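You operate a simulated robot arm through the tools that you are given. There is no shell and no other tool.

The job below is to be done with a simulated two-armed robot. You get a single attempt, and the scene is never put back.

TASK
Soak the crust off the white banded fitting in the tub.
Fine: on the lifting tray, black lever down, up again once the crust is gone; fitting on the rubber mat, red knob to off.

It is judged by the outcome, as a careful person would: the job done as asked, and still so three seconds after it is handed in. It fails if anything else is knocked over, pushed out of place, dropped, spilled or broken.

THE ROBOT
Two 7-joint arms with fingered hands on one trunk that stands fixed in place. Base frame: the origin is at the foot of the trunk, x ahead of it, y to its left, z up; the work surface is at about z = 0.8. Lengths are in m, angles in rad, forces in N, time in s.
The left shoulder is at [0.042, 0.163, 1.061], the right one opposite. Each reaches about 1.215 m from its shoulder. Payload 4 kg a hand.
The tool frame of a hand sits at the grasp point between the pads (the TCP): z along the fingers, y along the line on which they close. The tips reach 0.036 m beyond it. The gripper opens to 0.124 m; its body begins 0.042 m behind the TCP. The gripper is a hand of 4 fingers: y runs from the thumb to the fingers, the wrist lies at [-0.015, -0.099, -0.189] in the tool frame.
Orientation is that of the tool frame in the base frame, as a unit quaternion [w, x, y, z]. With the fingers straight down and the wrist toward the robot, the tool's x, y and z point along [0, 1, 0], [1, 0, 0] and [0, 0, -1] of the base frame.

THE INTERFACE
- The arms move only by the tool play_rows. It takes "left_series", "right_series" or both (then of equal length, played together; a hand with none holds still); each is a list of rows, each an object of numbers (a shift or turn left out is 0): "x", "y", "z": the shift along the tool's x, y, z in m; "wx", "wy", "wz": the turn, a rotation vector about the tool's x, y, z in rad. In form: [{"x": .., "y": .., "z": .., "wx": .., "wy": .., "wz": ..}, ...]. A call has 1 to 20 rows; each row shifts and turns the commanded pose from where the row before left it, along the tool's axes as they then stand. A row lasts 0.2 s, in which the tool goes at most 0.05 m and 0.15 rad; a call with a longer step from one row to the next is refused whole. Where a pose cannot be reached the arm comes as near as it can. A force on the tool above 50 N (or 10 N above the force at the start of the call, whichever is more), or a blocked arm, ends the call early, and 0.2 s more pass. In this call time passes only in rows, and 0.2 s behind the last. The reply holds the time, the measured pose of the TCP, the force on the tool along the base axes, the opening and the grip force, in the units named above and with some noise, with the torque about the TCP (base axes, N m) and any sound that the robot's microphone picked up, and new pictures: "pictures" is both (left out), scene, wrist or none (wrist: the cameras of the hands that moved).
- Cameras (640 x 400 px; columns grow to the right, rows downward): "scene" is now at [0.1474, 0.0413, 1.3189]; the picture's right is [0.41, -0.91, -0.06], its down [-0.30, -0.07, -0.95] and it looks along [0.86, 0.41, -0.30] (base axes); focal length 260 px, centre (320, 200). "left" rides on the left gripper at [-0.075, -0.086, -0.123] in its tool frame; the picture's right is [-0.70, -0.34, 0.63], its down [0.64, -0.68, 0.35] and it looks along [0.32, 0.65, 0.69] (tool axes); focal length 275 px, centre (320, 200). "right" rides on the right gripper at [0.075, -0.086, -0.123] in its tool frame; the picture's right is [-0.70, 0.34, -0.63], its down [-0.64, -0.68, 0.35] and it looks along [-0.32, 0.65, 0.69] (tool axes); focal length 275 px, centre (320, 200). There is no depth. A picture from a camera that has moved, and an enlarged one, comes with that camera's place and axes in the base frame and with its lens.
- slide_trunk(by): moves the trunk up (or, below 0, down) by that many m; the arms and the scene camera ride with it, the base frame stays. It gives what a move gives, with no picture.
- set_fingers(index, middle, ring, thumb_bend, thumb_turn, hand): sets how far each is bent, from 0 (flat) to 100 (curled in); at 30 the hand is open as for a grip, at 70 the pads meet at the TCP. One left out holds its place. A second passes; each finger stops where it meets its share of the squeeze, and holds until it gets a number again. It is the only way to open and close the hand. It gives what a move gives, with no picture; readings hold the bend of each and the force on the fingers (four entries, about 0 where the hand has none), thumb and palm. thumb_turn goes from beside the hand (0) to across from the fingers (100), as for a grip.
- pan_tilt(pan, tilt): turns the head with the scene camera to pan (to the left, within 1.501 rad either way) and tilt (down, from -0.506 to 1.204), counted from straight ahead of the robot (the tilt from the chest, where the trunk bows). It gives what a move gives, and a new picture of the scene camera.
- inspect(camera, box): a new picture of the part [left, top, right, bottom] of that camera's present view, enlarged. No time passes.
- close_job(): hands the job in; it is judged then, once.

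Places have to be worked out from the pictures, the camera data and where the tool is seen. Open the grippers and draw the arms clear of the work before you hand the job in, unless the task says otherwise.

The tools are called as a command line: name --argument value ..., lists and objects as JSON in quotes. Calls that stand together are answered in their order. play_rows: Moves the arms, as the interface text tells. Its arguments: {"type":"object","properties":{"left_series":{"type":"array"},"right_series":{"type":"array"},"pictures":{"type":"string","enum":["both","scene","wrist","none"]}},"required":[]} The other tools are called the same way: slide_trunk (by) moves the trunk up or down; set_fingers (index, middle, ring, thumb_bend, thumb_turn, hand) moves the fingers one by one; pan_tilt (pan, tilt) turns the head that bears the scene camera; inspect (camera, box) takes an enlarged picture of a part of a camera's view; close_job () hands the job in.

At the start:

```text
clock: 0.0
left_ee_pos: [0.4767, 0.4973, 1.2489]
left_orientation: [0.001, 0.707, 0.708, 0.0]
left_force: [-0.5, -0.3, -0.1]
left_moment: [0.04, 0.01, 0.02]
left_finger_gap: 0.1234
left_grasp_force: 0.0
left_shape: jaw
left_bend: [30.0, 30.0, 30.0, 30.0, 98.0]
left_finger forces: [0.0, 0.0, 0.1, 0.0, 0.0, 0.0]
right_ee_pos: [0.7619, 0.1067, 1.276]
right_orientation: [-0.001, 0.707, 0.707, 0.0]
right_force: [-0.2, -0.1, -0.6]
right_moment: [-0.03, 0.0, 0.01]
right_finger_gap: 0.1234
right_grasp_force: 0.0
right_shape: jaw
right_bend: [30.0, 30.0, 30.0, 30.0, 98.0]
right_finger forces: [0.0, 0.0, 0.0, 0.1, 0.0, 0.0]
trunk travel left (down, up): [-0.225, 0.253]
head pan, tilt (commanded): [0.428, 0.164]
```

scene: 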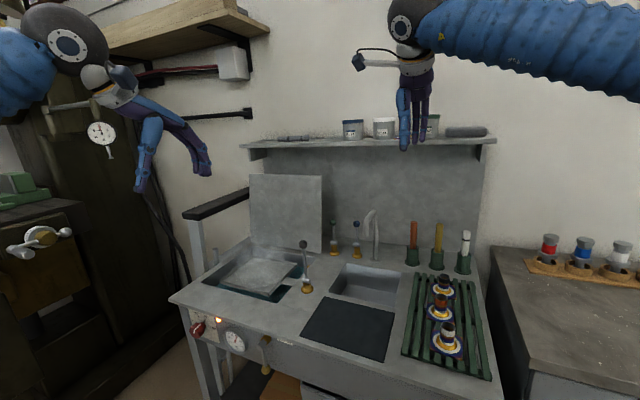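
right: 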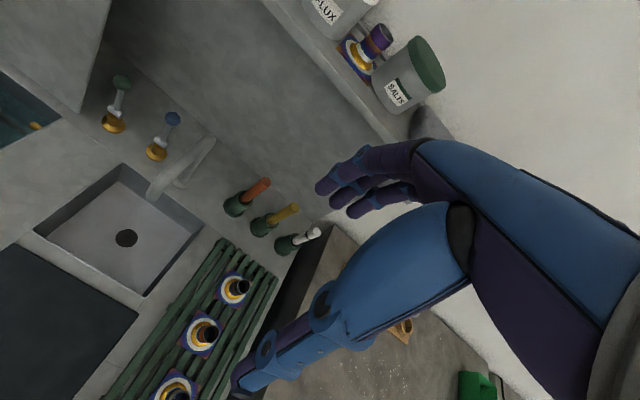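
left: 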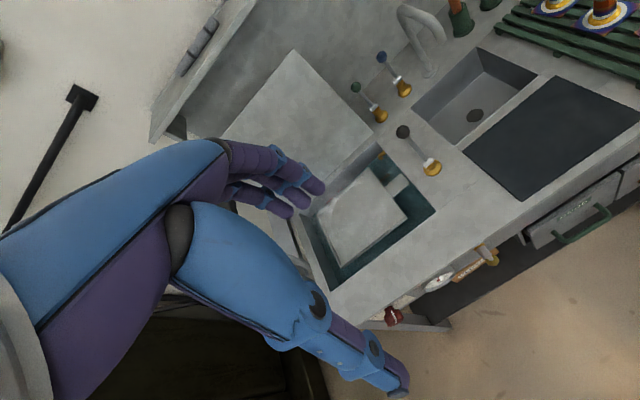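

I start by looking closely at the sink bench: tub with lifting tray on the left, three levers, mat, rack with three fittings on the right. I enlarge these parts first.

inspect --camera "scene" --box '[380, 220, 500, 380]'

inspect --camera "scene" --box '[160, 210, 400, 380]'

inspect --camera "left" --box '[300, 40, 540, 340]'

inspect --camera "right" --box '[100, 150, 340, 400]'

```text
2.50 times, centred on (440, 300) of scene
camera zoom: at [0.1474, 0.0413, 1.3189], right [0.41, -0.91, -0.06], down [-0.3, -0.07, -0.95], along [0.86, 0.41, -0.3], focal length 651 px, centre (20, -50)
```

zoom: 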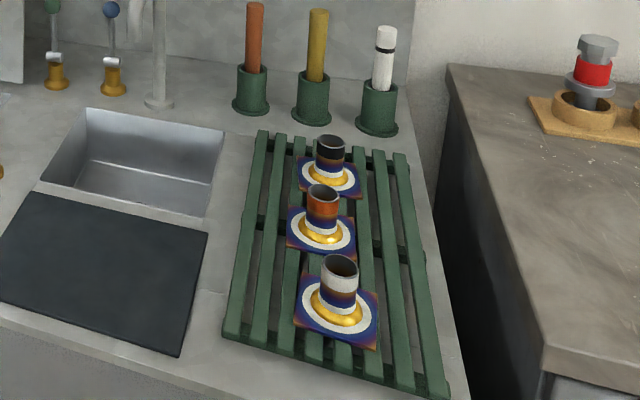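

```text
2.35 times, centred on (280, 295) of scene
camera zoom: at [0.1474, 0.0413, 1.3189], right [0.41, -0.91, -0.06], down [-0.3, -0.07, -0.95], along [0.86, 0.41, -0.3], focal length 613 px, centre (414, -24)
```

zoom: 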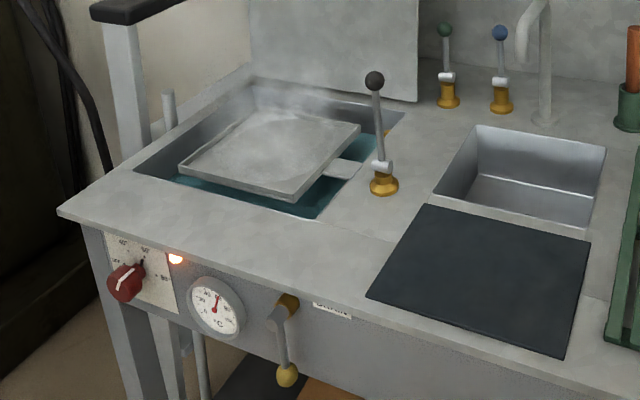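

```text
1.33 times, centred on (420, 190) of left
camera zoom: at [0.3904, 0.4228, 1.3719], right [-0.34, -0.7, -0.63], down [-0.68, 0.64, -0.35], along [0.65, 0.32, -0.69], focal length 367 px, centre (187, 213)
```

zoom: 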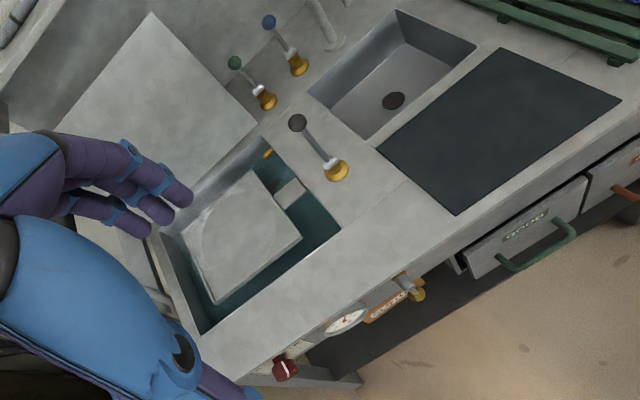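

```text
1.60 times, centred on (220, 275) of right
camera zoom: at [0.6756, 0.182, 1.401], right [0.34, -0.7, 0.63], down [-0.68, -0.64, -0.35], along [0.65, -0.32, -0.69], focal length 440 px, centre (480, 80)
```

zoom: 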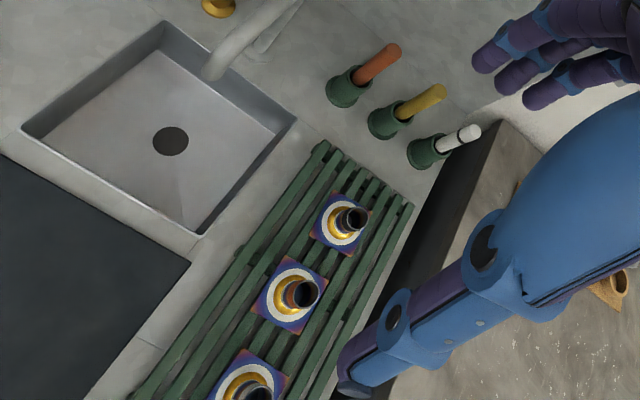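

The white-banded fitting is the near one on the green rack (about [0.67, 0.0, 0.82]). The black-ball lever stands at about [0.76, 0.40], and the lifting tray is around [0.80, 0.61]. I'll use the left arm for the work, so first I move the right arm off to the right at its present height.

play_rows --right_series '[{"x": -0.045, "y": -0.015}, {"x": -0.045, "y": -0.015}, {"x": -0.045, "y": -0.015}, {"x": -0.045, "y": -0.015}, {"x": -0.045, "y": -0.015}, {"x": -0.045, "y": -0.015}, {"x": -0.045, "y": -0.015}, {"x": -0.045, "y": -0.015}, {"x": -0.045, "y": -0.015}, {"x": -0.045, "y": -0.015}]' --pictures "both"

pan_tilt --pan 0.35 --tilt 0.5

```text
clock: 2.2
left_ee_pos: [0.4754, 0.4966, 1.2512]
left_orientation: [0.0, 0.706, 0.708, 0.0]
left_force: [0.5, -0.9, 0.1]
left_moment: [0.02, -0.01, -0.02]
left_finger_gap: 0.1236
left_grasp_force: 0.0
left_shape: jaw
left_bend: [30.0, 30.0, 30.0, 30.0, 98.0]
left_finger forces: [0.0, 0.1, 0.0, 0.2, 0.0, 0.1]
right_ee_pos: [0.6129, -0.3472, 1.2787]
right_orientation: [0.0, 0.707, 0.707, 0.001]
right_force: [-0.4, 0.3, -0.2]
right_moment: [0.02, -0.01, 0.02]
right_finger_gap: 0.1238
right_grasp_force: 0.1
right_shape: jaw
right_bend: [30.0, 30.0, 30.0, 30.0, 98.0]
right_finger forces: [0.1, 0.1, 0.0, 0.0, 0.1, 0.0]
trunk travel left (down, up): [-0.225, 0.253]
head pan, tilt (commanded): [0.428, 0.164]
camera scene: at [0.1467, 0.0397, 1.3191], right [0.41, -0.91, -0.06], down [-0.3, -0.07, -0.95], along [0.86, 0.41, -0.3], focal length 260 px, centre (320, 200)
camera right: at [0.5259, -0.272, 1.4025], right [0.34, -0.7, 0.63], down [-0.68, -0.64, -0.35], along [0.65, -0.31, -0.69], focal length 275 px, centre (320, 200)
```

scene: 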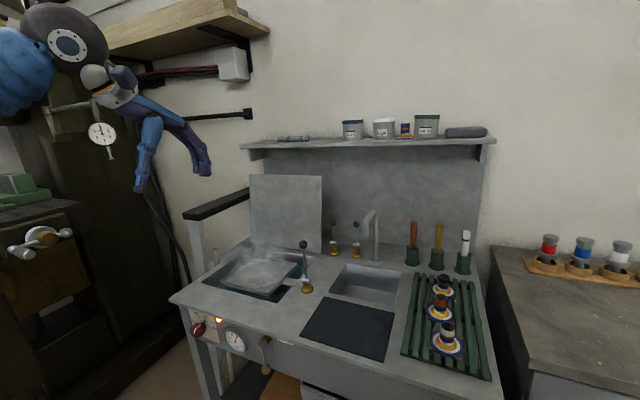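
right: 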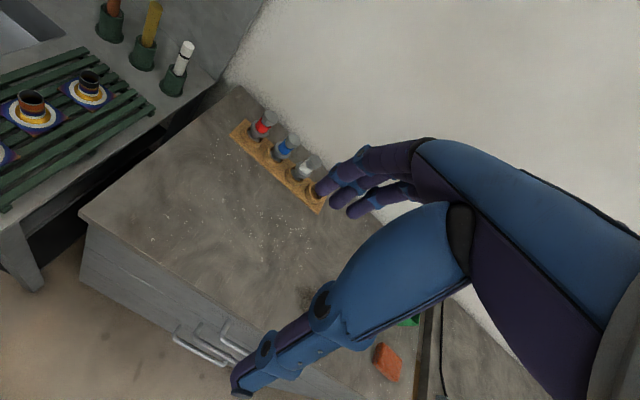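

```text
clock: 3.0
left_ee_pos: [0.4767, 0.4964, 1.2496]
left_orientation: [0.0, 0.707, 0.707, 0.0]
left_force: [0.1, 0.4, -0.5]
left_moment: [0.02, 0.02, -0.02]
left_finger_gap: 0.1235
left_grasp_force: 0.0
left_shape: jaw
left_bend: [30.0, 30.0, 30.0, 30.0, 98.0]
left_finger forces: [0.0, 0.0, 0.0, 0.0, 0.0, 0.0]
right_ee_pos: [0.6118, -0.3452, 1.2777]
right_orientation: [0.0, 0.707, 0.707, 0.001]
right_force: [-0.8, 0.2, 0.1]
right_moment: [0.01, -0.05, 0.0]
right_finger_gap: 0.1237
right_grasp_force: 0.0
right_shape: jaw
right_bend: [30.0, 30.0, 30.0, 30.0, 98.0]
right_finger forces: [0.0, 0.0, 0.1, 0.1, 0.1, 0.1]
trunk travel left (down, up): [-0.225, 0.253]
head pan, tilt (commanded): [0.351, 0.499]
camera scene: at [0.1434, 0.0336, 1.2881], right [0.34, -0.94, -0.05], down [-0.58, -0.16, -0.8], along [0.74, 0.3, -0.6], focal length 260 px, centre (320, 200)
```

scene: 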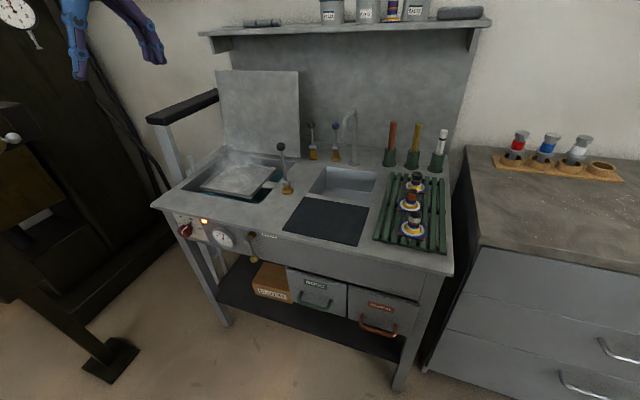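

The right arm is clear. I enlarge the controls and tray from this tilted-down view.

inspect --camera "scene" --box '[160, 200, 280, 275]'

inspect --camera "scene" --box '[180, 120, 360, 232]'

inspect --camera "scene" --box '[360, 160, 460, 260]'

inspect --camera "left" --box '[320, 40, 480, 240]'

```text
5.33 times, centred on (220, 238) of scene
camera zoom: at [0.1434, 0.0336, 1.2881], right [0.34, -0.94, -0.05], down [-0.58, -0.16, -0.8], along [0.74, 0.3, -0.6], focal length 1389 px, centre (853, 0)
```

zoom: 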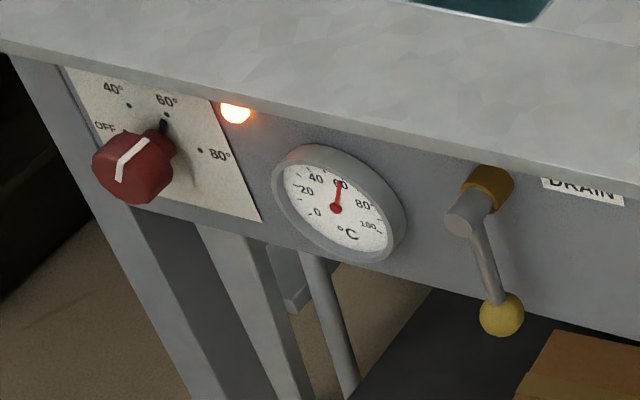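

```text
3.56 times, centred on (270, 176) of scene
camera zoom: at [0.1434, 0.0336, 1.2881], right [0.34, -0.94, -0.05], down [-0.58, -0.16, -0.8], along [0.74, 0.3, -0.6], focal length 926 px, centre (498, 285)
```

zoom: 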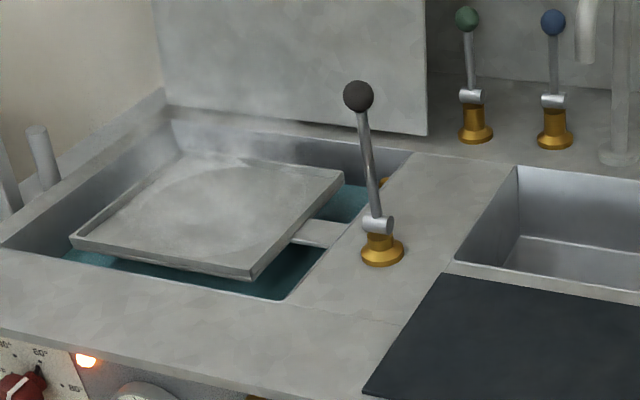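

```text
4.00 times, centred on (410, 210) of scene
camera zoom: at [0.1434, 0.0336, 1.2881], right [0.34, -0.94, -0.05], down [-0.58, -0.16, -0.8], along [0.74, 0.3, -0.6], focal length 1042 px, centre (-40, 160)
```

zoom: 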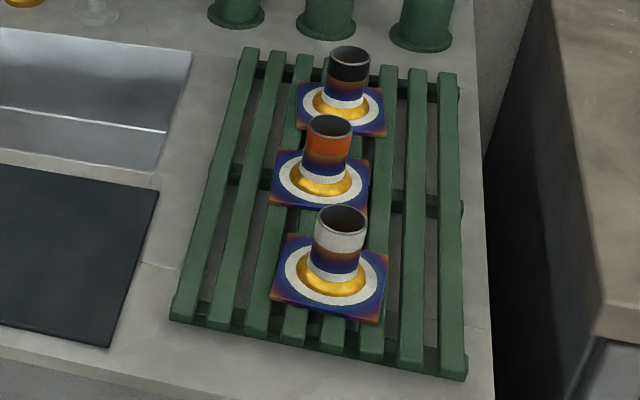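

```text
2.00 times, centred on (400, 140) of left
camera zoom: at [0.3902, 0.4223, 1.3721], right [-0.34, -0.7, -0.63], down [-0.68, 0.64, -0.35], along [0.65, 0.32, -0.69], focal length 551 px, centre (160, 320)
```

zoom: 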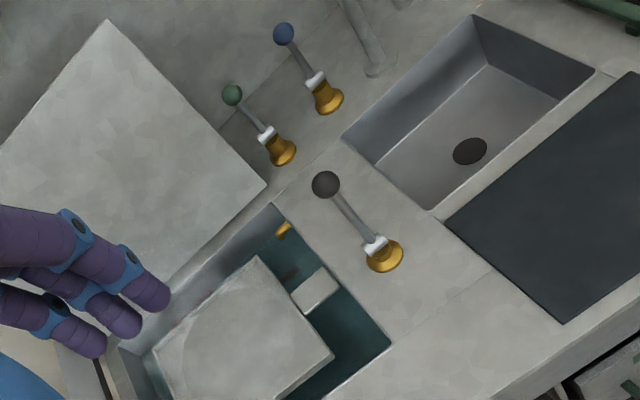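

I want to know the lever's hinge direction and the dial marks, so I zoom further on the lever and the knob in both cameras.

inspect --camera "scene" --box '[264, 136, 312, 202]'

inspect --camera "left" --box '[390, 115, 450, 185]'

inspect --camera "left" --box '[370, 240, 490, 340]'

inspect --camera "scene" --box '[172, 205, 220, 245]'

```text
6.06 times, centred on (288, 169) of scene
camera zoom: at [0.1434, 0.0336, 1.2881], right [0.34, -0.94, -0.05], down [-0.58, -0.16, -0.8], along [0.74, 0.3, -0.6], focal length 1578 px, centre (514, 388)
```

zoom: 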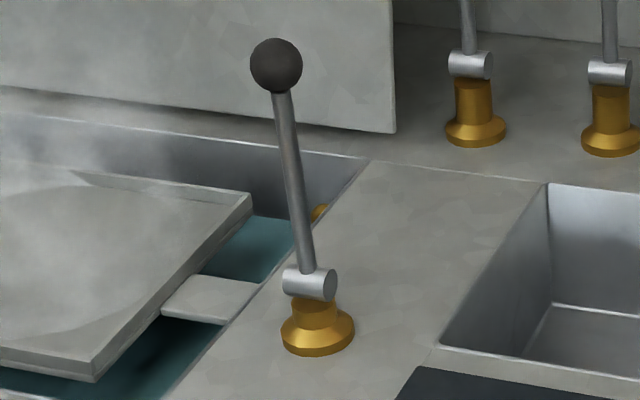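

```text
5.71 times, centred on (420, 150) of left
camera zoom: at [0.3902, 0.4223, 1.3721], right [-0.34, -0.7, -0.63], down [-0.68, 0.64, -0.35], along [0.65, 0.32, -0.69], focal length 1573 px, centre (-251, 486)
```

zoom: 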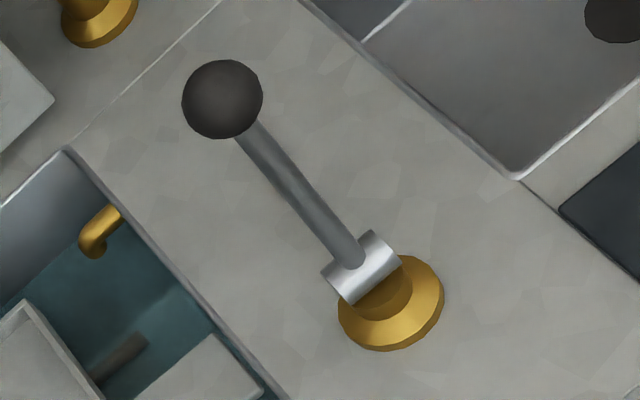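

```text
4.00 times, centred on (430, 290) of left
camera zoom: at [0.3902, 0.4223, 1.3721], right [-0.34, -0.7, -0.63], down [-0.68, 0.64, -0.35], along [0.65, 0.32, -0.69], focal length 1101 px, centre (-120, -160)
```

zoom: 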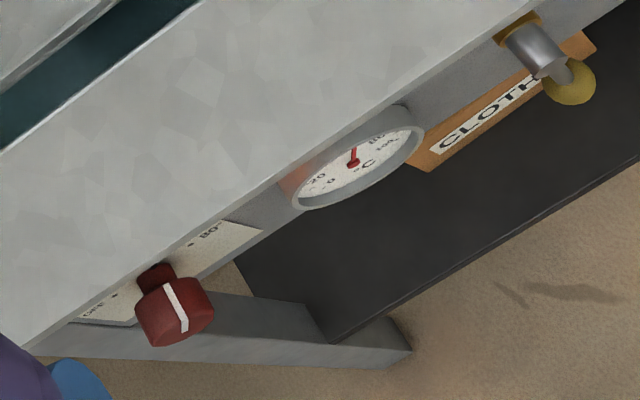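

```text
10.00 times, centred on (196, 225) of scene
camera zoom: at [0.1434, 0.0336, 1.2881], right [0.34, -0.94, -0.05], down [-0.58, -0.16, -0.8], along [0.74, 0.3, -0.6], focal length 2604 px, centre (1560, -50)
```

zoom: 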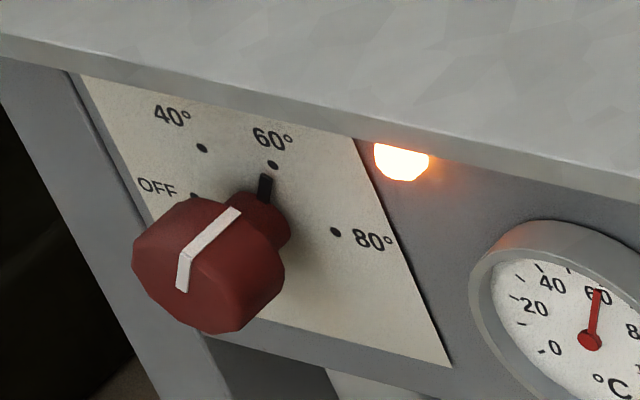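

The geometry from the pictures: the lever hinges about the y axis at about [0.764, 0.399, 0.828] with its ball at [0.762, 0.398, 0.959]. The dial has OFF at 9 o'clock and 60° at about 1 o'clock, with the knob centre at about [0.56, 0.69, 0.72]. I now bring the left hand over the white-banded fitting at height and turn it so the fingers close along y, which keeps them clear of the neighbouring fitting.

play_rows --left_series '[{"x": -0.041, "y": 0.0155, "z": 0.01}, {"x": -0.041, "y": 0.0155, "z": 0.01}, {"x": -0.041, "y": 0.0155, "z": 0.01}, {"x": -0.041, "y": 0.0155, "z": 0.01}, {"x": -0.041, "y": 0.0155, "z": 0.01}, {"x": -0.041, "y": 0.0155, "z": 0.01}, {"x": -0.041, "y": 0.0155, "z": 0.01}, {"x": -0.041, "y": 0.0155, "z": 0.01}, {"x": -0.041, "y": 0.0155, "z": 0.01}, {"x": -0.041, "y": 0.0155, "z": 0.01}, {"x": -0.041, "y": 0.0155, "z": 0.01}, {"x": -0.041, "y": 0.0155, "z": 0.01}]' --pictures "none"

play_rows --left_series '[{"wz": 0.1428}, {"wz": 0.1428}, {"wz": 0.1428}, {"wz": 0.1428}, {"wz": 0.1428}, {"wz": 0.1428}, {"wz": 0.1428}, {"wz": 0.1428}, {"wz": 0.1428}, {"wz": 0.1428}, {"wz": 0.1428}]' --pictures "both"

```text
clock: 5.6
left_ee_pos: [0.6587, 0.0276, 1.1316]
left_orientation: [-0.001, 0.706, 0.708, -0.002]
left_force: [0.5, 0.5, 0.3]
left_moment: [-0.05, 0.09, -0.05]
left_finger_gap: 0.1236
left_grasp_force: 0.1
left_shape: jaw
left_bend: [30.0, 30.0, 30.0, 30.0, 98.0]
left_finger forces: [0.1, 0.0, 0.1, 0.0, 0.0, 0.0]
left hand out of reach, approached as far as the arm can: row 12
right_ee_pos: [0.6161, -0.343, 1.275]
right_orientation: [-0.001, 0.707, 0.708, -0.003]
right_force: [0.8, 0.6, -1.4]
right_moment: [-0.03, 0.09, 0.01]
right_finger_gap: 0.1238
right_grasp_force: 0.1
right_shape: jaw
right_bend: [30.0, 30.0, 30.0, 30.0, 98.0]
right_finger forces: [0.1, 0.0, 0.0, 0.0, 0.0, 0.0]
trunk travel left (down, up): [-0.225, 0.253]
head pan, tilt (commanded): [0.351, 0.499]
```

```text
clock: 8.0
left_ee_pos: [0.6571, 0.0249, 1.1348]
left_orientation: [0.0, 1.0, 0.0, 0.0]
left_force: [0.2, 0.9, 0.9]
left_moment: [0.01, -0.01, 0.0]
left_finger_gap: 0.1239
left_grasp_force: 0.0
left_shape: jaw
left_bend: [30.0, 30.0, 30.0, 30.0, 98.0]
left_finger forces: [0.0, 0.1, 0.1, 0.0, 0.0, 0.0]
right_ee_pos: [0.6121, -0.3455, 1.2775]
right_orientation: [-0.001, 0.707, 0.707, -0.001]
right_force: [-0.5, -0.6, -0.3]
right_moment: [-0.06, 0.01, -0.02]
right_finger_gap: 0.124
right_grasp_force: 0.1
right_shape: jaw
right_bend: [30.0, 30.0, 30.0, 30.0, 98.0]
right_finger forces: [0.0, 0.0, 0.1, 0.1, 0.0, 0.0]
trunk travel left (down, up): [-0.225, 0.253]
head pan, tilt (commanded): [0.351, 0.499]
camera scene: at [0.1442, 0.0336, 1.2879], right [0.34, -0.94, -0.05], down [-0.58, -0.16, -0.8], along [0.74, 0.3, -0.6], focal length 260 px, centre (320, 200)
camera left: at [0.5807, 0.1117, 1.2573], right [-0.7, 0.34, -0.63], down [0.65, 0.68, -0.35], along [0.31, -0.65, -0.69], focal length 275 px, centre (320, 200)
```

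scene: 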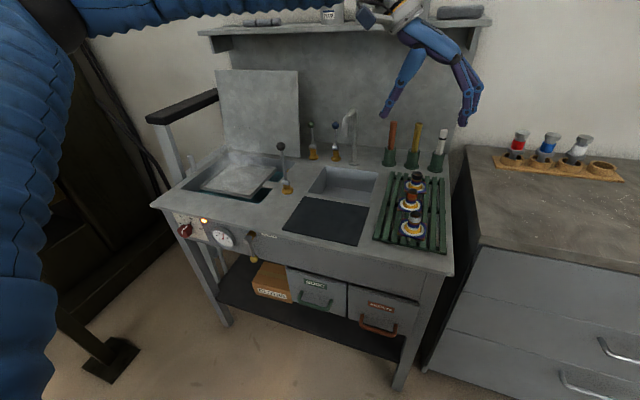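
left: 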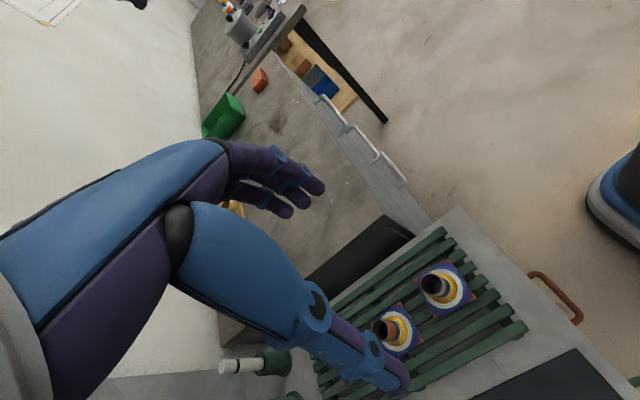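

The hand is turned as wanted, at [0.657, 0.025, 1.135]. I zoom the wrist view to locate the white-banded fitting by a second ray.

inspect --camera "left" --box '[370, 240, 498, 320]'

inspect --camera "scene" --box '[380, 180, 460, 260]'

```text
5.00 times, centred on (434, 280) of left
camera zoom: at [0.5807, 0.1117, 1.2573], right [-0.7, 0.34, -0.63], down [0.65, 0.68, -0.35], along [0.31, -0.65, -0.69], focal length 1376 px, centre (-250, -200)
```

zoom: 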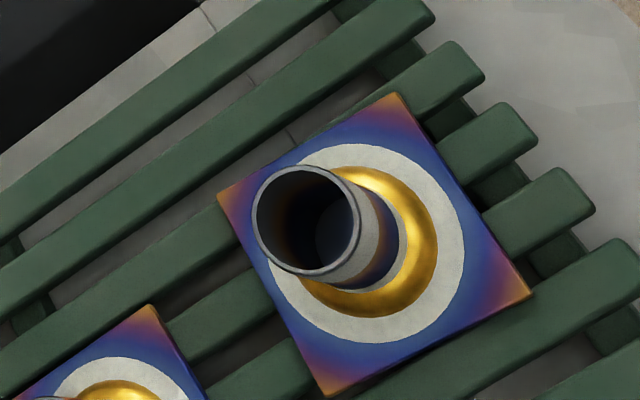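

```text
5.00 times, centred on (420, 220) of scene
camera zoom: at [0.1442, 0.0336, 1.2879], right [0.34, -0.94, -0.05], down [-0.58, -0.16, -0.8], along [0.74, 0.3, -0.6], focal length 1302 px, centre (-180, 100)
```

zoom: 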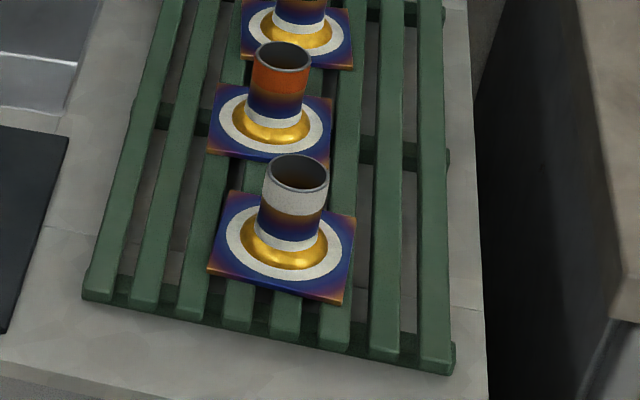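

The rays meet at a fitting centre of about [0.662, 0.001], with its flange top at z≈0.831, rim at z≈0.878 and a tube about 30 mm across. I lower the hand over it to z≈0.96 and check the alignment.

play_rows --left_series '[{"x": 0.001, "y": 0.005, "z": 0.035}, {"x": 0.001, "y": 0.005, "z": 0.035}, {"x": 0.001, "y": 0.005, "z": 0.035}, {"x": 0.001, "y": 0.005, "z": 0.035}, {"x": 0.0005, "y": 0.004, "z": 0.035}]' --pictures "both"

```text
clock: 9.2
left_ee_pos: [0.6622, 0.0028, 0.9578]
left_orientation: [0.0, 1.0, -0.001, -0.001]
left_force: [-0.7, -0.1, 1.1]
left_moment: [-0.01, 0.01, 0.02]
left_finger_gap: 0.124
left_grasp_force: 0.1
left_shape: jaw
left_bend: [30.0, 30.0, 30.0, 30.0, 98.0]
left_finger forces: [0.0, 0.1, 0.1, 0.1, 0.0, 0.1]
right_ee_pos: [0.6134, -0.3465, 1.2778]
right_orientation: [0.0, 0.707, 0.707, 0.0]
right_force: [0.0, -0.1, 1.2]
right_moment: [0.0, 0.01, 0.05]
right_finger_gap: 0.1238
right_grasp_force: 0.0
right_shape: jaw
right_bend: [30.0, 30.0, 30.0, 30.0, 98.0]
right_finger forces: [0.1, 0.0, 0.0, 0.0, 0.0, 0.0]
trunk travel left (down, up): [-0.225, 0.253]
head pan, tilt (commanded): [0.351, 0.499]
camera scene: at [0.1443, 0.0337, 1.2878], right [0.34, -0.94, -0.05], down [-0.58, -0.16, -0.8], along [0.74, 0.3, -0.6], focal length 260 px, centre (320, 200)
camera left: at [0.5867, 0.0882, 1.0808], right [-0.7, 0.34, -0.63], down [0.64, 0.68, -0.35], along [0.32, -0.65, -0.69], focal length 275 px, centre (320, 200)
```

scene: 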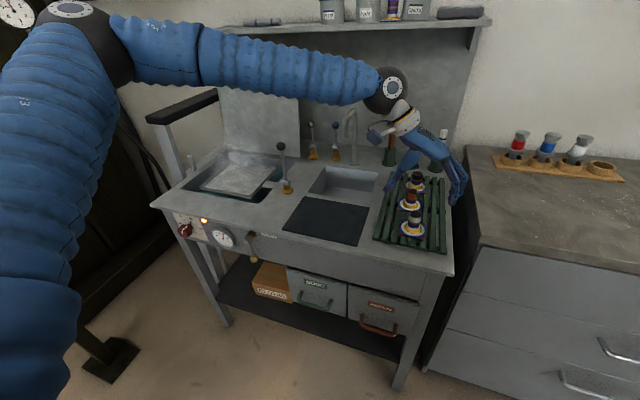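
left: 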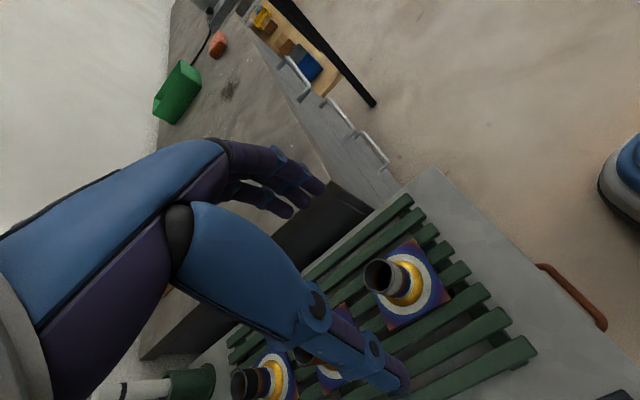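

Alignment looks right: the rim shows where I predicted it. I descend the last 8 cm to grasp height, with fingertips still just above the flange.

play_rows --left_series '[{"y": 0.0008, "z": 0.02}, {"y": 0.0008, "z": 0.02}, {"z": 0.02}, {"z": 0.019}]' --pictures "both"

inspect --camera "left" --box '[220, 140, 480, 400]'

inspect --camera "scene" --box '[360, 140, 480, 260]'

```text
clock: 10.2
left_ee_pos: [0.6595, 0.0012, 0.879]
left_orientation: [0.0, 1.0, 0.0, 0.0]
left_force: [0.0, -0.3, 0.2]
left_moment: [-0.01, 0.01, 0.01]
left_finger_gap: 0.1238
left_grasp_force: 0.1
left_shape: jaw
left_bend: [30.0, 30.0, 30.0, 30.0, 98.0]
left_finger forces: [0.0, 0.0, 0.1, 0.0, 0.0, 0.1]
right_ee_pos: [0.613, -0.346, 1.2773]
right_orientation: [0.0, 0.707, 0.707, 0.0]
right_force: [0.0, 0.3, -0.1]
right_moment: [0.0, 0.0, 0.03]
right_finger_gap: 0.1239
right_grasp_force: 0.1
right_shape: jaw
right_bend: [30.0, 30.0, 30.0, 30.0, 98.0]
right_finger forces: [0.0, 0.0, 0.0, 0.1, 0.0, 0.0]
trunk travel left (down, up): [-0.225, 0.253]
head pan, tilt (commanded): [0.351, 0.499]
camera scene: at [0.144, 0.0337, 1.2879], right [0.34, -0.94, -0.05], down [-0.58, -0.16, -0.8], along [0.74, 0.3, -0.6], focal length 260 px, centre (320, 200)
camera left: at [0.584, 0.0866, 1.0028], right [-0.7, 0.34, -0.63], down [0.64, 0.68, -0.35], along [0.32, -0.65, -0.69], focal length 275 px, centre (320, 200)
```

scene: 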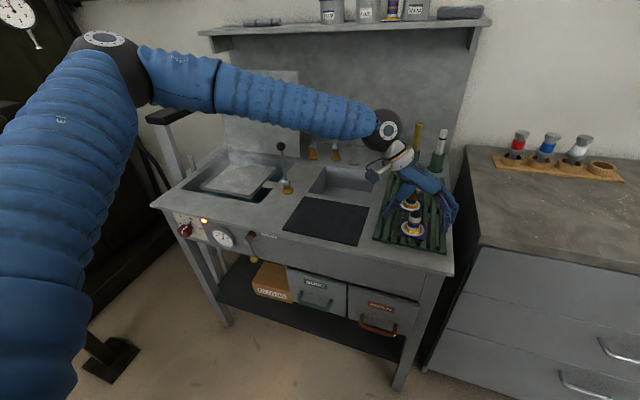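
left: 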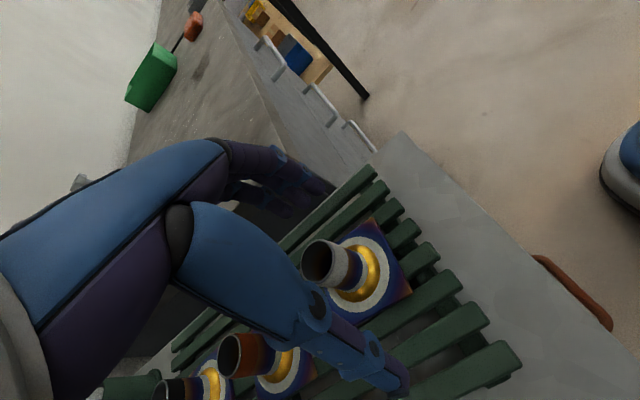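

```text
1.54 times, centred on (350, 270) of left
camera zoom: at [0.584, 0.0866, 1.0028], right [-0.7, 0.34, -0.63], down [0.64, 0.68, -0.35], along [0.32, -0.65, -0.69], focal length 424 px, centre (274, 92)
```

zoom: 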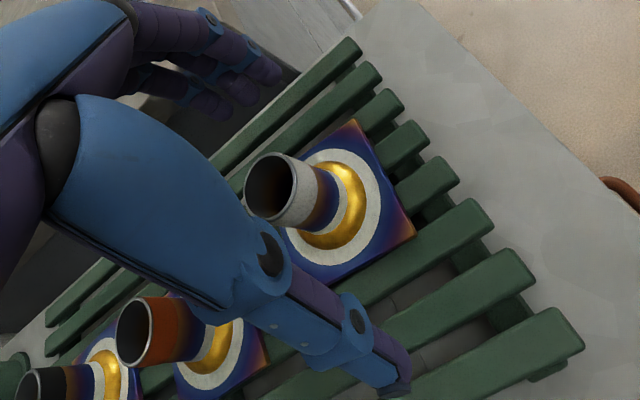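

```text
3.33 times, centred on (420, 200) of scene
camera zoom: at [0.144, 0.0337, 1.2879], right [0.34, -0.94, -0.05], down [-0.58, -0.16, -0.8], along [0.74, 0.3, -0.6], focal length 868 px, centre (-13, 200)
```

zoom: 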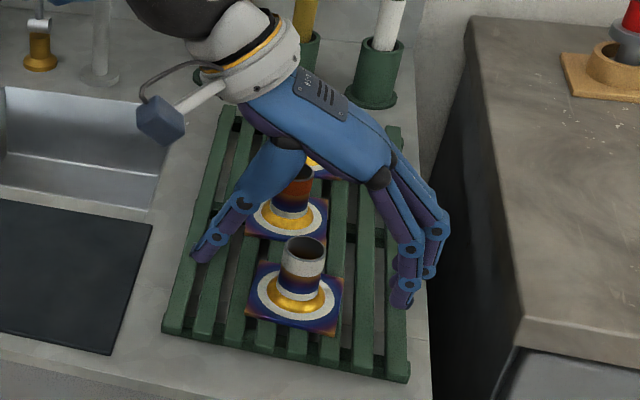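

Fingers and thumb straddle the fitting with room to the orange-banded one. I zoom in on the finger spread before closing.

inspect --camera "scene" --box '[390, 180, 460, 240]'

inspect --camera "left" --box '[200, 130, 350, 230]'

```text
6.67 times, centred on (425, 210) of scene
camera zoom: at [0.144, 0.0337, 1.2879], right [0.34, -0.94, -0.05], down [-0.58, -0.16, -0.8], along [0.74, 0.3, -0.6], focal length 1736 px, centre (-380, 133)
```

zoom: 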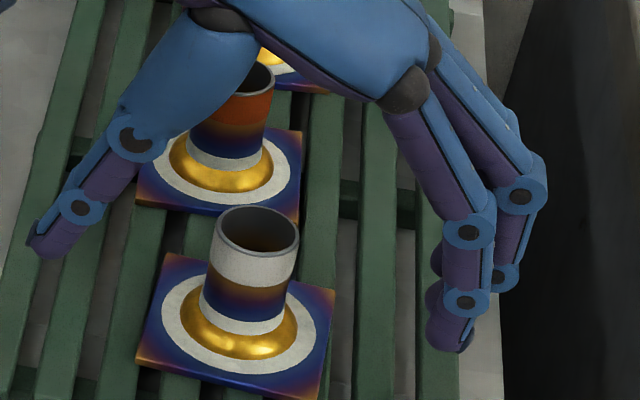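

```text
4.00 times, centred on (275, 180) of left
camera zoom: at [0.584, 0.0866, 1.0028], right [-0.7, 0.34, -0.63], down [0.64, 0.68, -0.35], along [0.32, -0.65, -0.69], focal length 1101 px, centre (500, 280)
```

zoom: 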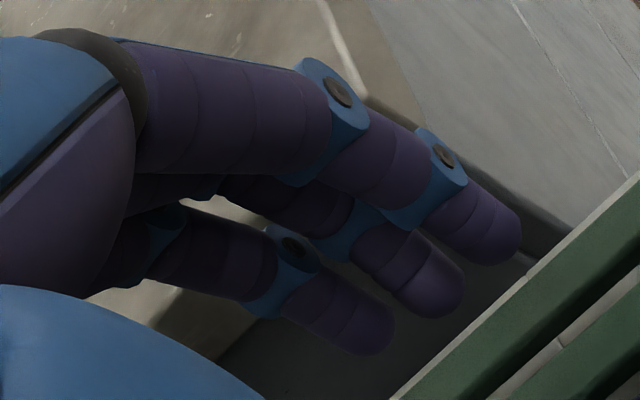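

All three fingertips (x≈0.65–0.69) and the thumb are on either side of the tube at y≈±0.07. I close the fingers on it.

set_fingers --hand "left" --index 68 --middle 68 --ring 68 --thumb_bend 68

inspect --camera "scene" --box '[370, 160, 470, 250]'

inspect --camera "left" --box '[200, 140, 440, 380]'

```text
clock: 11.2
left_ee_pos: [0.6585, 0.0002, 0.8808]
left_orientation: [-0.001, 1.0, 0.0, 0.0]
left_force: [0.1, 0.8, 3.2]
left_moment: [-0.22, -0.01, -0.06]
left_finger_gap: 0.0158
left_grasp_force: 7.6
left_shape: fingers
left_bend: [67.0, 62.0, 67.0, 66.0, 96.0]
left_finger forces: [1.1, 6.8, 0.6, 0.0, 7.3, 0.0]
right_ee_pos: [0.613, -0.3461, 1.2787]
right_orientation: [0.001, 0.707, 0.707, 0.0]
right_force: [0.1, 0.1, 0.9]
right_moment: [-0.02, 0.0, 0.0]
right_finger_gap: 0.124
right_grasp_force: 0.0
right_shape: jaw
right_bend: [30.0, 30.0, 30.0, 30.0, 98.0]
right_finger forces: [0.0, 0.0, 0.0, 0.0, 0.0, 0.0]
trunk travel left (down, up): [-0.225, 0.253]
head pan, tilt (commanded): [0.351, 0.499]
```

```text
4.44 times, centred on (420, 205) of scene
camera zoom: at [0.1434, 0.0336, 1.288], right [0.34, -0.94, -0.05], down [-0.58, -0.16, -0.8], along [0.74, 0.3, -0.6], focal length 1157 px, centre (-124, 178)
```

zoom: 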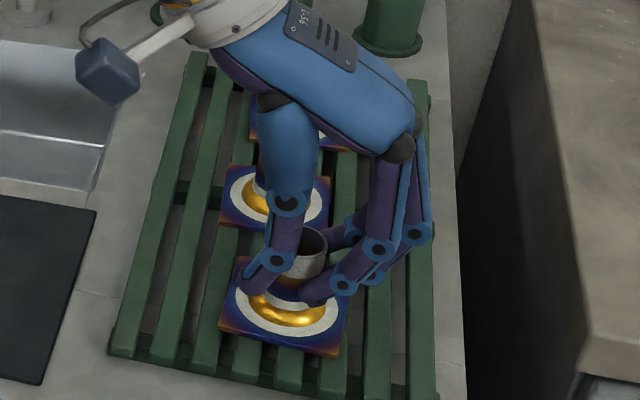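

```text
1.67 times, centred on (320, 260) of left
camera zoom: at [0.5837, 0.0865, 1.0034], right [-0.7, 0.34, -0.63], down [0.64, 0.68, -0.35], along [0.32, -0.65, -0.69], focal length 459 px, centre (320, 100)
```

zoom: 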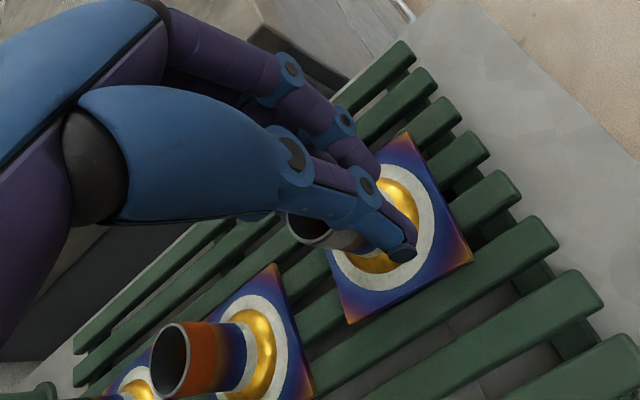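

The middle finger and thumb hold the tube at about 7 N, with index and ring caging it. I lift slowly by a few centimetres and check it comes along.

play_rows --left_series '[{"z": -0.01}, {"z": -0.015}, {"z": -0.02}, {"z": -0.02}]' --pictures "both"

inspect --camera "scene" --box '[370, 140, 470, 250]'

inspect --camera "left" --box '[200, 140, 440, 380]'

```text
clock: 12.2
left_ee_pos: [0.6606, 0.0006, 0.9459]
left_orientation: [0.0, 1.0, 0.0, 0.0]
left_force: [0.2, -1.0, -1.5]
left_moment: [-0.01, 0.01, 0.04]
left_finger_gap: 0.0109
left_grasp_force: 4.6
left_shape: fingers
left_bend: [68.0, 64.0, 68.0, 67.0, 96.0]
left_finger forces: [0.2, 4.3, 0.7, 0.0, 4.3, 0.1]
right_ee_pos: [0.6119, -0.3445, 1.2787]
right_orientation: [0.001, 0.707, 0.707, 0.0]
right_force: [-0.3, -0.7, 0.5]
right_moment: [0.0, 0.01, -0.02]
right_finger_gap: 0.1238
right_grasp_force: 0.1
right_shape: jaw
right_bend: [30.0, 30.0, 30.0, 30.0, 98.0]
right_finger forces: [0.0, 0.0, 0.0, 0.0, 0.0, 0.0]
trunk travel left (down, up): [-0.225, 0.253]
head pan, tilt (commanded): [0.351, 0.499]
camera scene: at [0.1434, 0.0336, 1.2881], right [0.34, -0.94, -0.05], down [-0.58, -0.16, -0.8], along [0.74, 0.3, -0.6], focal length 260 px, centre (320, 200)
camera left: at [0.585, 0.0865, 1.0689], right [-0.7, 0.34, -0.63], down [0.64, 0.68, -0.35], along [0.32, -0.65, -0.69], focal length 275 px, centre (320, 200)
```

scene: 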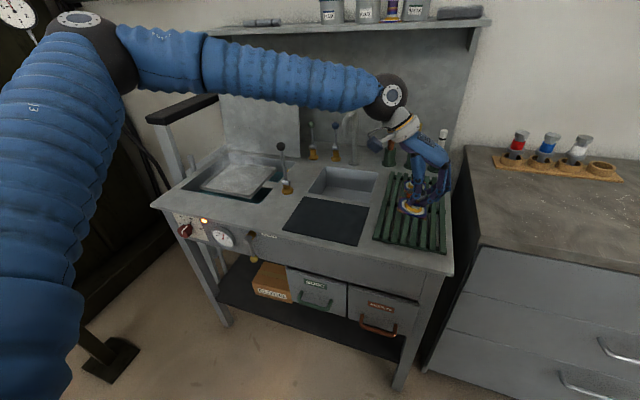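
left: 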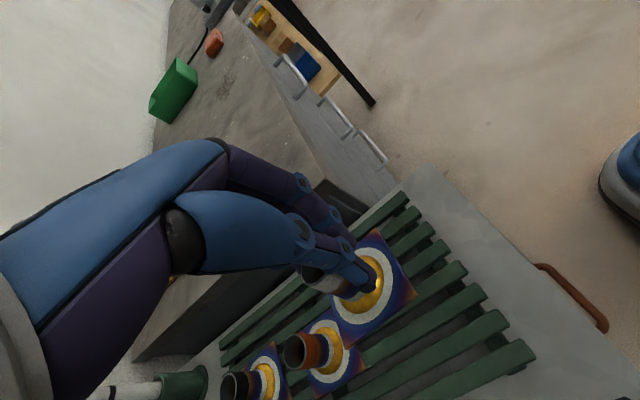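

```text
3.64 times, centred on (420, 195) of scene
camera zoom: at [0.1434, 0.0336, 1.2881], right [0.34, -0.94, -0.05], down [-0.58, -0.16, -0.8], along [0.74, 0.3, -0.6], focal length 947 px, centre (-44, 218)
```

zoom: 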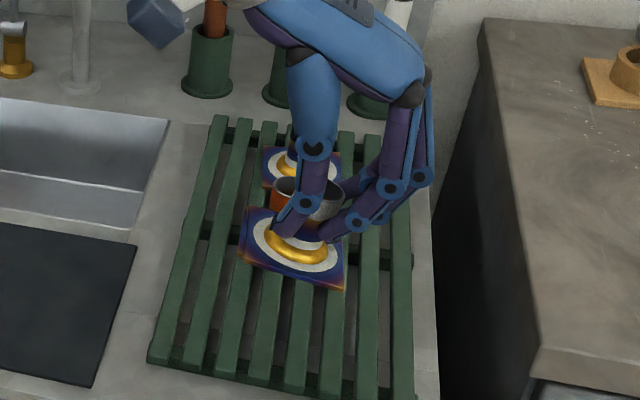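

```text
1.67 times, centred on (320, 260) of left
camera zoom: at [0.585, 0.0865, 1.0689], right [-0.7, 0.34, -0.63], down [0.64, 0.68, -0.35], along [0.32, -0.65, -0.69], focal length 459 px, centre (320, 100)
```

zoom: 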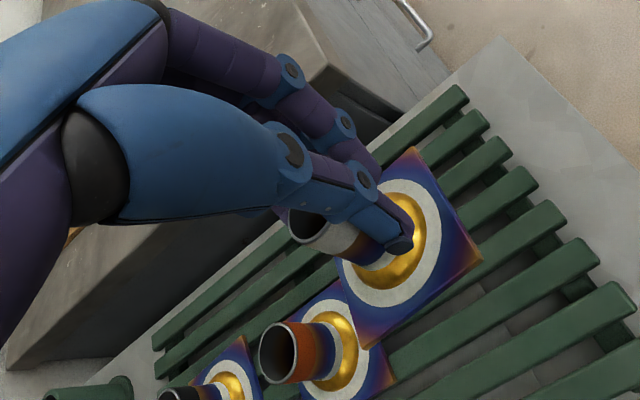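

The fitting is lifted clear, but grip eased to 4.3 N, so I tighten the middle finger and thumb a little.

set_fingers --hand "left" --middle 76 --thumb_bend 72 --index 70 --ring 70

inspect --camera "left" --box '[200, 140, 440, 380]'

inspect --camera "scene" --box '[370, 140, 470, 250]'

```text
clock: 13.2
left_ee_pos: [0.6603, -0.0003, 0.9453]
left_orientation: [0.0, 1.0, 0.001, 0.0]
left_force: [0.2, 0.6, -1.9]
left_moment: [0.01, 0.02, 0.03]
left_finger_gap: 0.0053
left_grasp_force: 9.5
left_shape: fingers
left_bend: [69.0, 66.0, 70.0, 69.0, 95.0]
left_finger forces: [0.6, 8.3, 2.1, 0.0, 8.1, 0.1]
right_ee_pos: [0.6117, -0.3463, 1.2773]
right_orientation: [-0.001, 0.707, 0.707, -0.001]
right_force: [0.5, 0.8, 0.3]
right_moment: [0.0, -0.01, 0.0]
right_finger_gap: 0.1237
right_grasp_force: 0.1
right_shape: jaw
right_bend: [30.0, 30.0, 30.0, 30.0, 98.0]
right_finger forces: [0.0, 0.0, 0.0, 0.0, 0.0, 0.0]
trunk travel left (down, up): [-0.225, 0.253]
head pan, tilt (commanded): [0.351, 0.499]
```

```text
1.67 times, centred on (320, 260) of left
camera zoom: at [0.5852, 0.0865, 1.0684], right [-0.7, 0.34, -0.63], down [0.64, 0.68, -0.35], along [0.32, -0.65, -0.69], focal length 459 px, centre (320, 100)
```

zoom: 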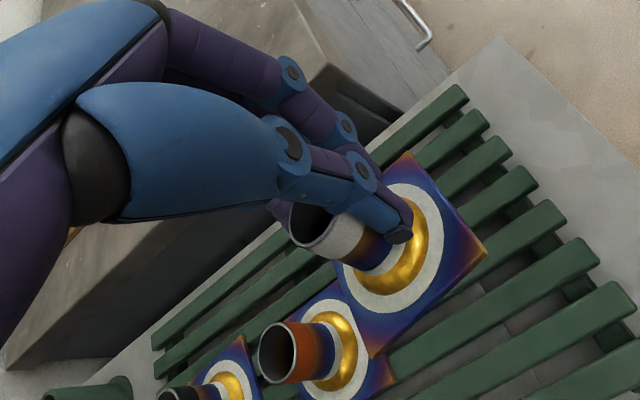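

```text
3.64 times, centred on (420, 195) of scene
camera zoom: at [0.1438, 0.0337, 1.288], right [0.34, -0.94, -0.05], down [-0.58, -0.16, -0.8], along [0.74, 0.3, -0.6], focal length 947 px, centre (-44, 218)
```

zoom: 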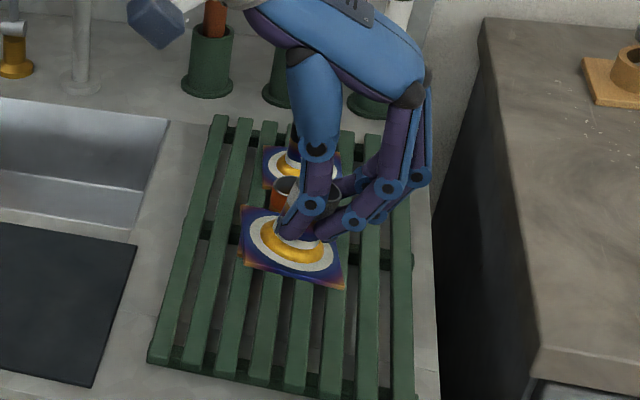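

Grip is now about 8 N and the fitting hangs only slightly tilted. I raise it to clear the lever and carry it smoothly over towards the tray.

play_rows --left_series '[{"z": -0.02}, {"z": -0.03}, {"z": -0.03}, {"z": -0.03}, {"z": -0.02}, {"y": -0.015}, {"y": -0.03}, {"y": -0.035, "x": 0.005}, {"y": -0.035, "x": 0.005}, {"y": -0.035, "x": 0.005}, {"y": -0.035, "x": 0.005}, {"y": -0.035, "x": 0.005}, {"y": -0.03, "x": 0.005}, {"y": -0.02}]' --pictures "both"

```text
clock: 16.2
left_ee_pos: [0.6908, 0.2699, 1.0746]
left_orientation: [0.0, 1.0, 0.001, 0.0]
left_force: [0.4, -0.4, -1.5]
left_moment: [-0.02, 0.01, 0.03]
left_finger_gap: 0.0049
left_grasp_force: 9.3
left_shape: fingers
left_bend: [70.0, 66.0, 70.0, 69.0, 95.0]
left_finger forces: [0.5, 8.3, 2.2, 0.1, 8.1, 0.0]
right_ee_pos: [0.6119, -0.3451, 1.2782]
right_orientation: [-0.001, 0.707, 0.707, 0.0]
right_force: [0.0, -0.6, -0.3]
right_moment: [-0.02, -0.01, 0.03]
right_finger_gap: 0.1238
right_grasp_force: 0.2
right_shape: jaw
right_bend: [30.0, 30.0, 30.0, 30.0, 98.0]
right_finger forces: [0.0, 0.0, 0.1, 0.1, 0.1, 0.1]
trunk travel left (down, up): [-0.225, 0.253]
head pan, tilt (commanded): [0.351, 0.499]
camera scene: at [0.1435, 0.0342, 1.288], right [0.34, -0.94, -0.05], down [-0.58, -0.16, -0.8], along [0.74, 0.3, -0.6], focal length 260 px, centre (320, 200)
camera left: at [0.6142, 0.3563, 1.1989], right [-0.7, 0.34, -0.63], down [0.64, 0.68, -0.35], along [0.32, -0.65, -0.69], focal length 275 px, centre (320, 200)
```

scene: 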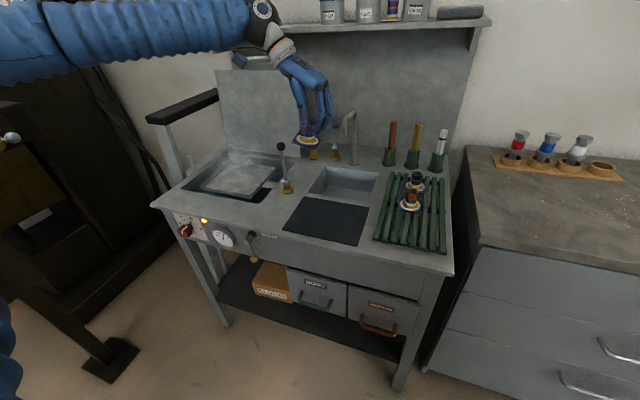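
left: 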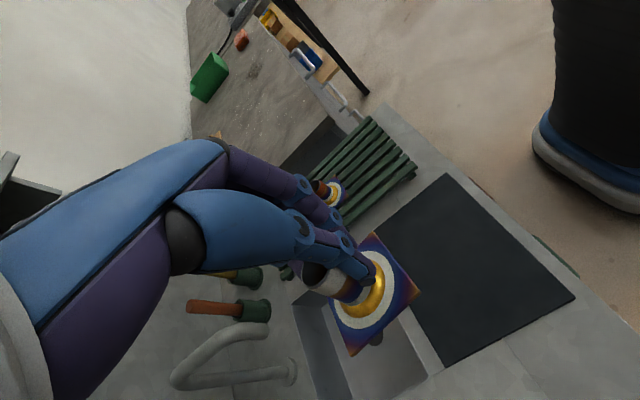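

The load is steady. I continue over the lever to above the tray centre at about [0.795, 0.61].

play_rows --left_series '[{"y": -0.015, "x": 0.005}, {"y": -0.03, "x": 0.009}, {"y": -0.035, "x": 0.01}, {"y": -0.035, "x": 0.01}, {"y": -0.035, "x": 0.01}, {"y": -0.035, "x": 0.01}, {"y": -0.035, "x": 0.01}, {"y": -0.035, "x": 0.01}, {"y": -0.035, "x": 0.01}, {"y": -0.03, "x": 0.01}, {"y": -0.02, "x": 0.01}]' --pictures "both"

pan_tilt --pan 0.65 --tilt 0.4

```text
clock: 18.6
left_ee_pos: [0.7924, 0.6117, 1.0746]
left_orientation: [0.001, 1.0, 0.0, 0.0]
left_force: [-0.6, 0.4, -0.9]
left_moment: [-0.03, 0.05, -0.02]
left_finger_gap: 0.005
left_grasp_force: 9.4
left_shape: fingers
left_bend: [70.0, 66.0, 70.0, 69.0, 95.0]
left_finger forces: [0.4, 8.0, 2.2, 0.1, 7.7, 0.0]
right_ee_pos: [0.6128, -0.3453, 1.2779]
right_orientation: [0.0, 0.707, 0.708, -0.001]
right_force: [-0.6, -0.3, 0.3]
right_moment: [-0.05, 0.04, -0.03]
right_finger_gap: 0.1238
right_grasp_force: 0.0
right_shape: jaw
right_bend: [30.0, 30.0, 30.0, 30.0, 98.0]
right_finger forces: [0.0, 0.1, 0.1, 0.0, 0.0, 0.0]
trunk travel left (down, up): [-0.225, 0.253]
head pan, tilt (commanded): [0.351, 0.499]
camera scene: at [0.1441, 0.0341, 1.2879], right [0.34, -0.94, -0.05], down [-0.58, -0.16, -0.8], along [0.74, 0.3, -0.6], focal length 260 px, centre (320, 200)
camera left: at [0.7171, 0.6975, 1.1975], right [-0.7, 0.34, -0.63], down [0.64, 0.68, -0.35], along [0.32, -0.65, -0.69], focal length 275 px, centre (320, 200)
```

scene: 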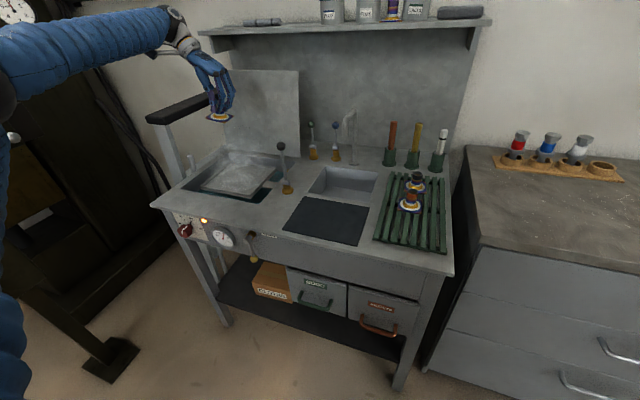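
left: 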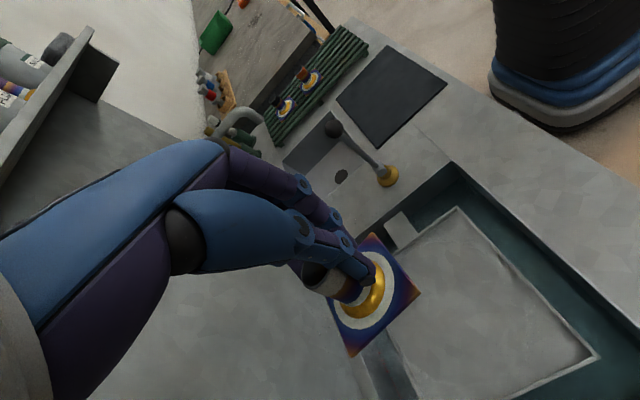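

```text
clock: 19.4
left_ee_pos: [0.7926, 0.6104, 1.0753]
left_orientation: [0.001, 1.0, 0.0, 0.0]
left_force: [0.4, -0.4, -0.9]
left_moment: [-0.01, 0.0, -0.04]
left_finger_gap: 0.0052
left_grasp_force: 9.3
left_shape: fingers
left_bend: [70.0, 66.0, 70.0, 69.0, 95.0]
left_finger forces: [0.4, 8.2, 2.2, 0.0, 7.7, 0.0]
right_ee_pos: [0.6125, -0.3453, 1.2776]
right_orientation: [-0.001, 0.707, 0.707, 0.0]
right_force: [0.6, 0.6, -0.1]
right_moment: [-0.05, 0.0, 0.03]
right_finger_gap: 0.1239
right_grasp_force: 0.1
right_shape: jaw
right_bend: [30.0, 30.0, 30.0, 30.0, 98.0]
right_finger forces: [0.1, 0.0, 0.0, 0.1, 0.0, 0.0]
trunk travel left (down, up): [-0.225, 0.253]
head pan, tilt (commanded): [0.649, 0.4]
camera scene: at [0.1337, 0.0586, 1.2987], right [0.6, -0.8, -0.09], down [-0.45, -0.24, -0.86], along [0.67, 0.56, -0.5], focal length 260 px, centre (320, 200)
```

scene: 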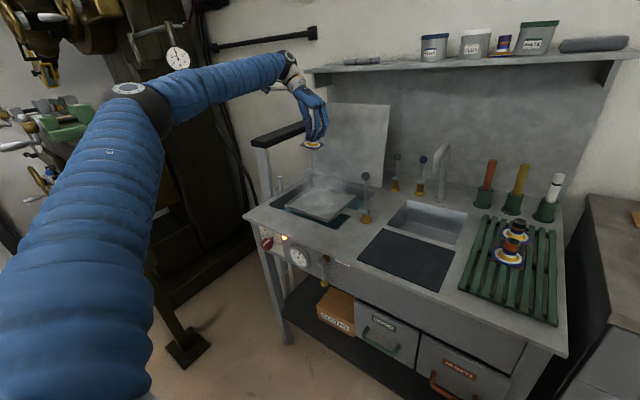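

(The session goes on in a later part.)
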